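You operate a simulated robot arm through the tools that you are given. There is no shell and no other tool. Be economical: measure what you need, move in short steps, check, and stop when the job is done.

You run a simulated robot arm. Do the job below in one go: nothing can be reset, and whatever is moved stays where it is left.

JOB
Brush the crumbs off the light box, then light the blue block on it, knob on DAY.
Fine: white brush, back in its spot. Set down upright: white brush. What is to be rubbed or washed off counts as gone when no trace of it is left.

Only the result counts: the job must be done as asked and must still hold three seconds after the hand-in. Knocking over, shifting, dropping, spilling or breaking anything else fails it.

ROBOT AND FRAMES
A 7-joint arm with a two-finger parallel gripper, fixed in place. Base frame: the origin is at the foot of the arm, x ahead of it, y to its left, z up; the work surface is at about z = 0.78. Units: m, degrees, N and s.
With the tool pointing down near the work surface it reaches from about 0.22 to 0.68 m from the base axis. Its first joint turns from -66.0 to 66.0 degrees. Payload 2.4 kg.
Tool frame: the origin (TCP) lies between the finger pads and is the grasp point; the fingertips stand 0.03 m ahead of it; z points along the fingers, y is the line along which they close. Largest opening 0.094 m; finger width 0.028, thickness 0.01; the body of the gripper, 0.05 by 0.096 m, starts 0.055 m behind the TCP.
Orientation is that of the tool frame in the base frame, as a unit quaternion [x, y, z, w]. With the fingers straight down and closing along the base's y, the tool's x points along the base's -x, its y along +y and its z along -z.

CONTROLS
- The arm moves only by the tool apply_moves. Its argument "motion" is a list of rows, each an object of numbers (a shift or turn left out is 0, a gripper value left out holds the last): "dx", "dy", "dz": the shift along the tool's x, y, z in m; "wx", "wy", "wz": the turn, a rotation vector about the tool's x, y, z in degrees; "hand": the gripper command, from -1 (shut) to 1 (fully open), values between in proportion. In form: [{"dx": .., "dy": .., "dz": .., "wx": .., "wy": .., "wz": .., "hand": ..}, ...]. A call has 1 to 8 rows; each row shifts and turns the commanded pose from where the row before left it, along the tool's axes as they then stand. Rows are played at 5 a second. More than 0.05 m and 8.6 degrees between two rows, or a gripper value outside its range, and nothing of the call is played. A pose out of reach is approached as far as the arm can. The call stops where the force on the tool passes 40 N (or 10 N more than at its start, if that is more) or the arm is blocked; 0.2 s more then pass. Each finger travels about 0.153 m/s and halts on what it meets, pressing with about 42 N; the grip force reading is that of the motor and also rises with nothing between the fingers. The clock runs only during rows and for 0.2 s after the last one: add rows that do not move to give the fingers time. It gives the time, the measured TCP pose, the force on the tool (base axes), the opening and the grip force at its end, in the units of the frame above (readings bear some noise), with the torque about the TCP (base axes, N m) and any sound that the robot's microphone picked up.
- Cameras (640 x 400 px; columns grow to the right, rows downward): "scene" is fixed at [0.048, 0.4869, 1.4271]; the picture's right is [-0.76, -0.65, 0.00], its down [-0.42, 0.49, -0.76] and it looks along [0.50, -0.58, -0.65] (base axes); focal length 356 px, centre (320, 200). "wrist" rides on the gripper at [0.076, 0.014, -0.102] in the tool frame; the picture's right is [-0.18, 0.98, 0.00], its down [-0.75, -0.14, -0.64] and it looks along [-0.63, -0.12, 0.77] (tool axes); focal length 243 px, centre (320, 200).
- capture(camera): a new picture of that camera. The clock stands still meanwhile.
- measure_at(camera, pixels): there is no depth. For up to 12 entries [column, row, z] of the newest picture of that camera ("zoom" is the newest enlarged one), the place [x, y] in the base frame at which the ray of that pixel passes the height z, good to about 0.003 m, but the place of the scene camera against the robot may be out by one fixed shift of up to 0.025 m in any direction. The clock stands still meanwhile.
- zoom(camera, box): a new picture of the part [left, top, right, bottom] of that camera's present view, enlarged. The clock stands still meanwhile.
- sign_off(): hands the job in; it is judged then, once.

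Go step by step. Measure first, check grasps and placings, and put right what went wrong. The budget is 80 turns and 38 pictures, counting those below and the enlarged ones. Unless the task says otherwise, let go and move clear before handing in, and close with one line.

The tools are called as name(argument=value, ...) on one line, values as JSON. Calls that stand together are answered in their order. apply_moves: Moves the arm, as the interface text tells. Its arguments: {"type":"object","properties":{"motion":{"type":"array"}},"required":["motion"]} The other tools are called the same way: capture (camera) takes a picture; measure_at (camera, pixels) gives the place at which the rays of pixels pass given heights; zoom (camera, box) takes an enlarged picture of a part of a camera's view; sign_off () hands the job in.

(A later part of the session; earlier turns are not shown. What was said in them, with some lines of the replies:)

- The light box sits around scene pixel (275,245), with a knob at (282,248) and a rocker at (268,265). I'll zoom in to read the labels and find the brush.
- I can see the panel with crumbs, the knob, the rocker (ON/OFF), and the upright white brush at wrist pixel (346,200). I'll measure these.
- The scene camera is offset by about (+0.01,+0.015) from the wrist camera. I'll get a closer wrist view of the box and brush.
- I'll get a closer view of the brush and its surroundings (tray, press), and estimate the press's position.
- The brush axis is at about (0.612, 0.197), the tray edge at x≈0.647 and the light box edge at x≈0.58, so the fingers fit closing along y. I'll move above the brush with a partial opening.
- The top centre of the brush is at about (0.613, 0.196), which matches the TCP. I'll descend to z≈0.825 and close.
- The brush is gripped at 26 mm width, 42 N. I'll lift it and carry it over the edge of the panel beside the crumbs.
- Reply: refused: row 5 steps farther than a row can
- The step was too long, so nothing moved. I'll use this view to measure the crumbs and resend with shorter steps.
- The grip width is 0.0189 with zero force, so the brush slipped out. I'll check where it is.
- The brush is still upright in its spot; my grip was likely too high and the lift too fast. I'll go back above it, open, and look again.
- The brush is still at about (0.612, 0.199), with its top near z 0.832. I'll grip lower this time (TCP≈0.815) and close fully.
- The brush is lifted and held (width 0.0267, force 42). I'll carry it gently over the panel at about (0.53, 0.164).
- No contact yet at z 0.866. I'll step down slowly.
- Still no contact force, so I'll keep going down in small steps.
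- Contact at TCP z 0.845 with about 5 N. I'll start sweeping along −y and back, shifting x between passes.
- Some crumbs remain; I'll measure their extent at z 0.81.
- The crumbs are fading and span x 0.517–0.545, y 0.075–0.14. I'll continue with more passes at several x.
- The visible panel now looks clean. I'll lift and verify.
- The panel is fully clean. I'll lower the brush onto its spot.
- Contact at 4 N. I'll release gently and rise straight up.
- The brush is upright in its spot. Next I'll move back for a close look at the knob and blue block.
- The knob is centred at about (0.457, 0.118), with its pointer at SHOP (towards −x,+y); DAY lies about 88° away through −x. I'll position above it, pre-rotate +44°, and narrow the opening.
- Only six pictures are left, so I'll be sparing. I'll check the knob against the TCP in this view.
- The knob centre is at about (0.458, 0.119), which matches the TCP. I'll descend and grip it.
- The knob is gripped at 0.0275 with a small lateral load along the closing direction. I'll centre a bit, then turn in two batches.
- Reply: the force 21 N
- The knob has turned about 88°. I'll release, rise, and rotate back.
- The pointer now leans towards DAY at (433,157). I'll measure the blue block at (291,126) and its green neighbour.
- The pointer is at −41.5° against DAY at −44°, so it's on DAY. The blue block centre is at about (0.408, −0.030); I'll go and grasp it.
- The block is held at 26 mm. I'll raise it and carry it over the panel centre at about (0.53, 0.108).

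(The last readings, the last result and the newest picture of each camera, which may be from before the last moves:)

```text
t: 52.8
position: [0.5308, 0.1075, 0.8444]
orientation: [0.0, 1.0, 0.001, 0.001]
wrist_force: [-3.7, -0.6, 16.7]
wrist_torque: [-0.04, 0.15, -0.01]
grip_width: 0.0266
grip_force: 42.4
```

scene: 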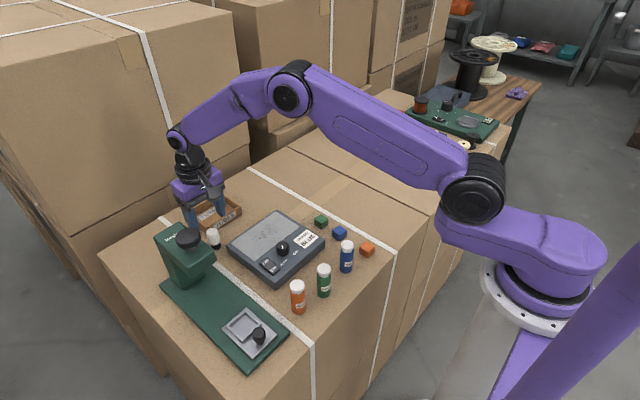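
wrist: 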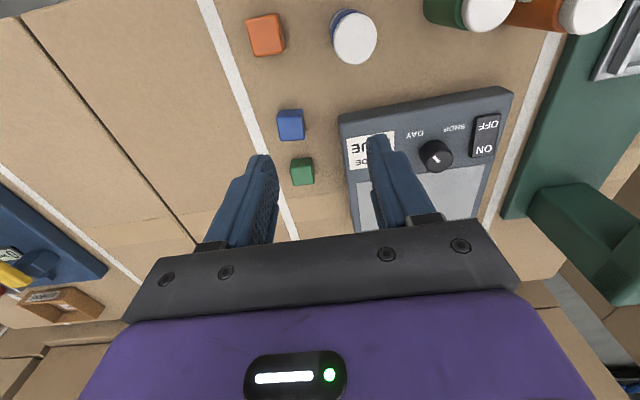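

Contact on the panel. I'll release, rise, close the fingers, and move above the ON end of the rocker at about (0.468, 0.168).

apply_moves(motion=[{"dz": -0.001, "hand": -0.3}, {"hand": 0.1}, {}, {"dz": -0.03}, {"dz": -0.035}, {"dx": 0.03, "dy": 0.03, "hand": -1}, {"dx": 0.0325, "dy": 0.0305}, {}])

capture(camera="scene")

```text
t: 54.6
position: [0.4678, 0.1653, 0.91]
orientation: [0.0, 1.0, 0.0, 0.001]
wrist_force: [0.1, -1.1, 0.1]
wrist_torque: [0.02, -0.02, 0.0]
grip_width: 0.0001
grip_force: 33.3
```

```text
3 pictures are left
```

scene: 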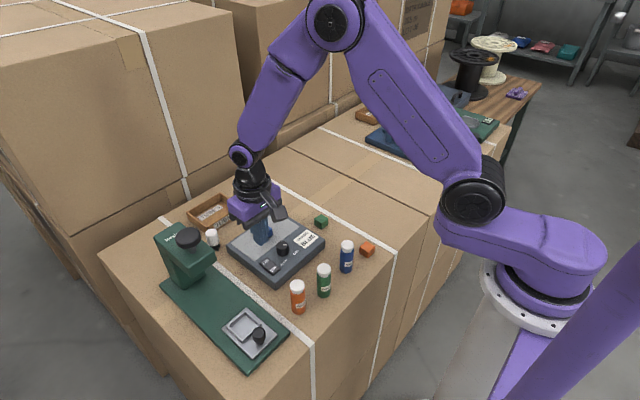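

Everything else is undisturbed. I'll descend onto the ON end.

apply_moves(motion=[{"dz": 0.03}, {"dz": 0.02}, {"dz": 0.005}, {}])

apply_moves(motion=[{"dz": 0.002}, {"dz": 0.002}, {"dz": 0.001}, {}])

```text
t: 55.6
position: [0.4684, 0.1656, 0.8549]
orientation: [0.0, 1.0, 0.0, 0.001]
wrist_force: [-1.1, 0.1, 0.6]
wrist_torque: [0.01, 0.0, -0.02]
grip_width: 0.0
grip_force: 33.0
```

```text
t: 56.6
position: [0.4691, 0.168, 0.8509]
orientation: [0.0, 1.0, 0.0, 0.0]
wrist_force: [0.4, -1.2, 0.8]
wrist_torque: [-0.01, 0.01, -0.02]
grip_width: 0.0002
grip_force: 32.9
```

apply_moves(motion=[{"dz": 0.0015}, {"dz": 0.0015}, {}])

apply_moves(motion=[{"dz": 0.001}, {"dz": 0.001}, {}])

```text
t: 57.4
position: [0.47, 0.1677, 0.8482]
orientation: [-0.001, 1.0, 0.0, 0.002]
wrist_force: [-2.5, -2.7, 20.5]
wrist_torque: [-0.02, 0.36, 0.12]
grip_width: 0.0001
grip_force: 33.0
```

```text
t: 57.8
position: [0.4688, 0.1672, 0.8481]
orientation: [0.0, 1.0, 0.0, 0.001]
wrist_force: [-1.4, -0.6, 6.3]
wrist_torque: [-0.04, 0.09, -0.02]
grip_width: 0.0002
grip_force: 33.3
stopped in row 2: the force on the tool passed its limit at 44 N (the readings are from after the stop); the commanded pose is now the measured one
```

I pressed to 44 N with no click noted. I'll rise and look at the box to see whether it's lit.

apply_moves(motion=[{"dz": -0.03}, {"dz": -0.04}, {"dz": -0.04}, {"dx": 0.04, "dy": -0.015}, {"dx": 0.03, "dy": -0.015}, {}])

zoom(camera="wrist", box=[180, 40, 420, 240])

```text
t: 59.2
position: [0.3975, 0.1389, 0.9597]
orientation: [-0.001, 1.0, 0.0, 0.001]
wrist_force: [1.1, 0.2, 0.1]
wrist_torque: [-0.02, 0.02, -0.01]
grip_width: 0.0001
grip_force: 32.6
```

```text
2.00 times, centred on (300, 140) of wrist
```

zoom: 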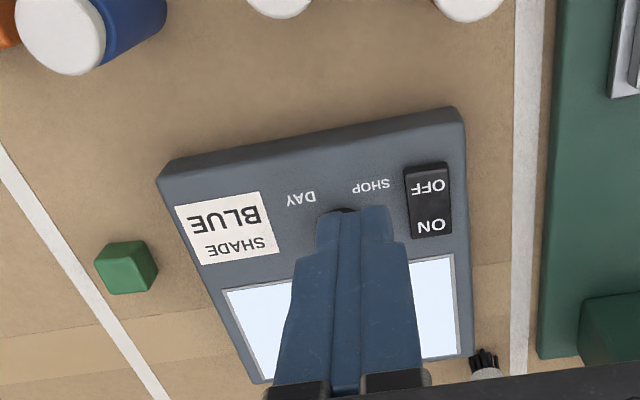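

The panel is lit, so the switch is ON. I'll retreat and take a final check.

apply_moves(motion=[{"dz": -0.04}, {"dz": -0.04}, {"dx": 0.03, "dy": -0.035, "dz": -0.01}, {"dx": 0.03, "dy": -0.035}, {"dy": -0.045}, {"dy": -0.045}, {}])

zoom(camera="scene", box=[190, 190, 350, 290])

```text
t: 60.8
position: [0.3417, -0.0227, 1.0461]
orientation: [0.0, 1.0, 0.0, 0.001]
wrist_force: [-0.2, -0.5, -0.7]
wrist_torque: [-0.03, 0.0, 0.05]
grip_width: 0.0002
grip_force: 32.7
```

```text
4.00 times, centred on (270, 240) of scene
```

zoom: 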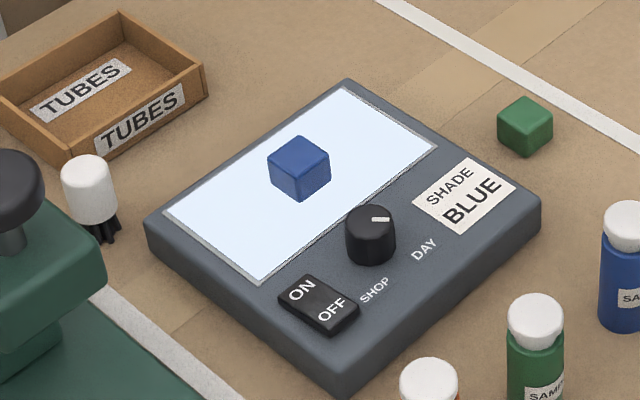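

The final view shows no crumbs left, the panel lit with the blue block on it, the pointer on DAY, the rocker ON, and the brush upright in its spot. I'm handing in.

sign_off()

```text
The job is handed in.
```

I brushed the light box clean and put the blue block on it, lit with the knob on DAY. The white brush is back upright in its spot, within a couple of millimetres by the wrist camera.
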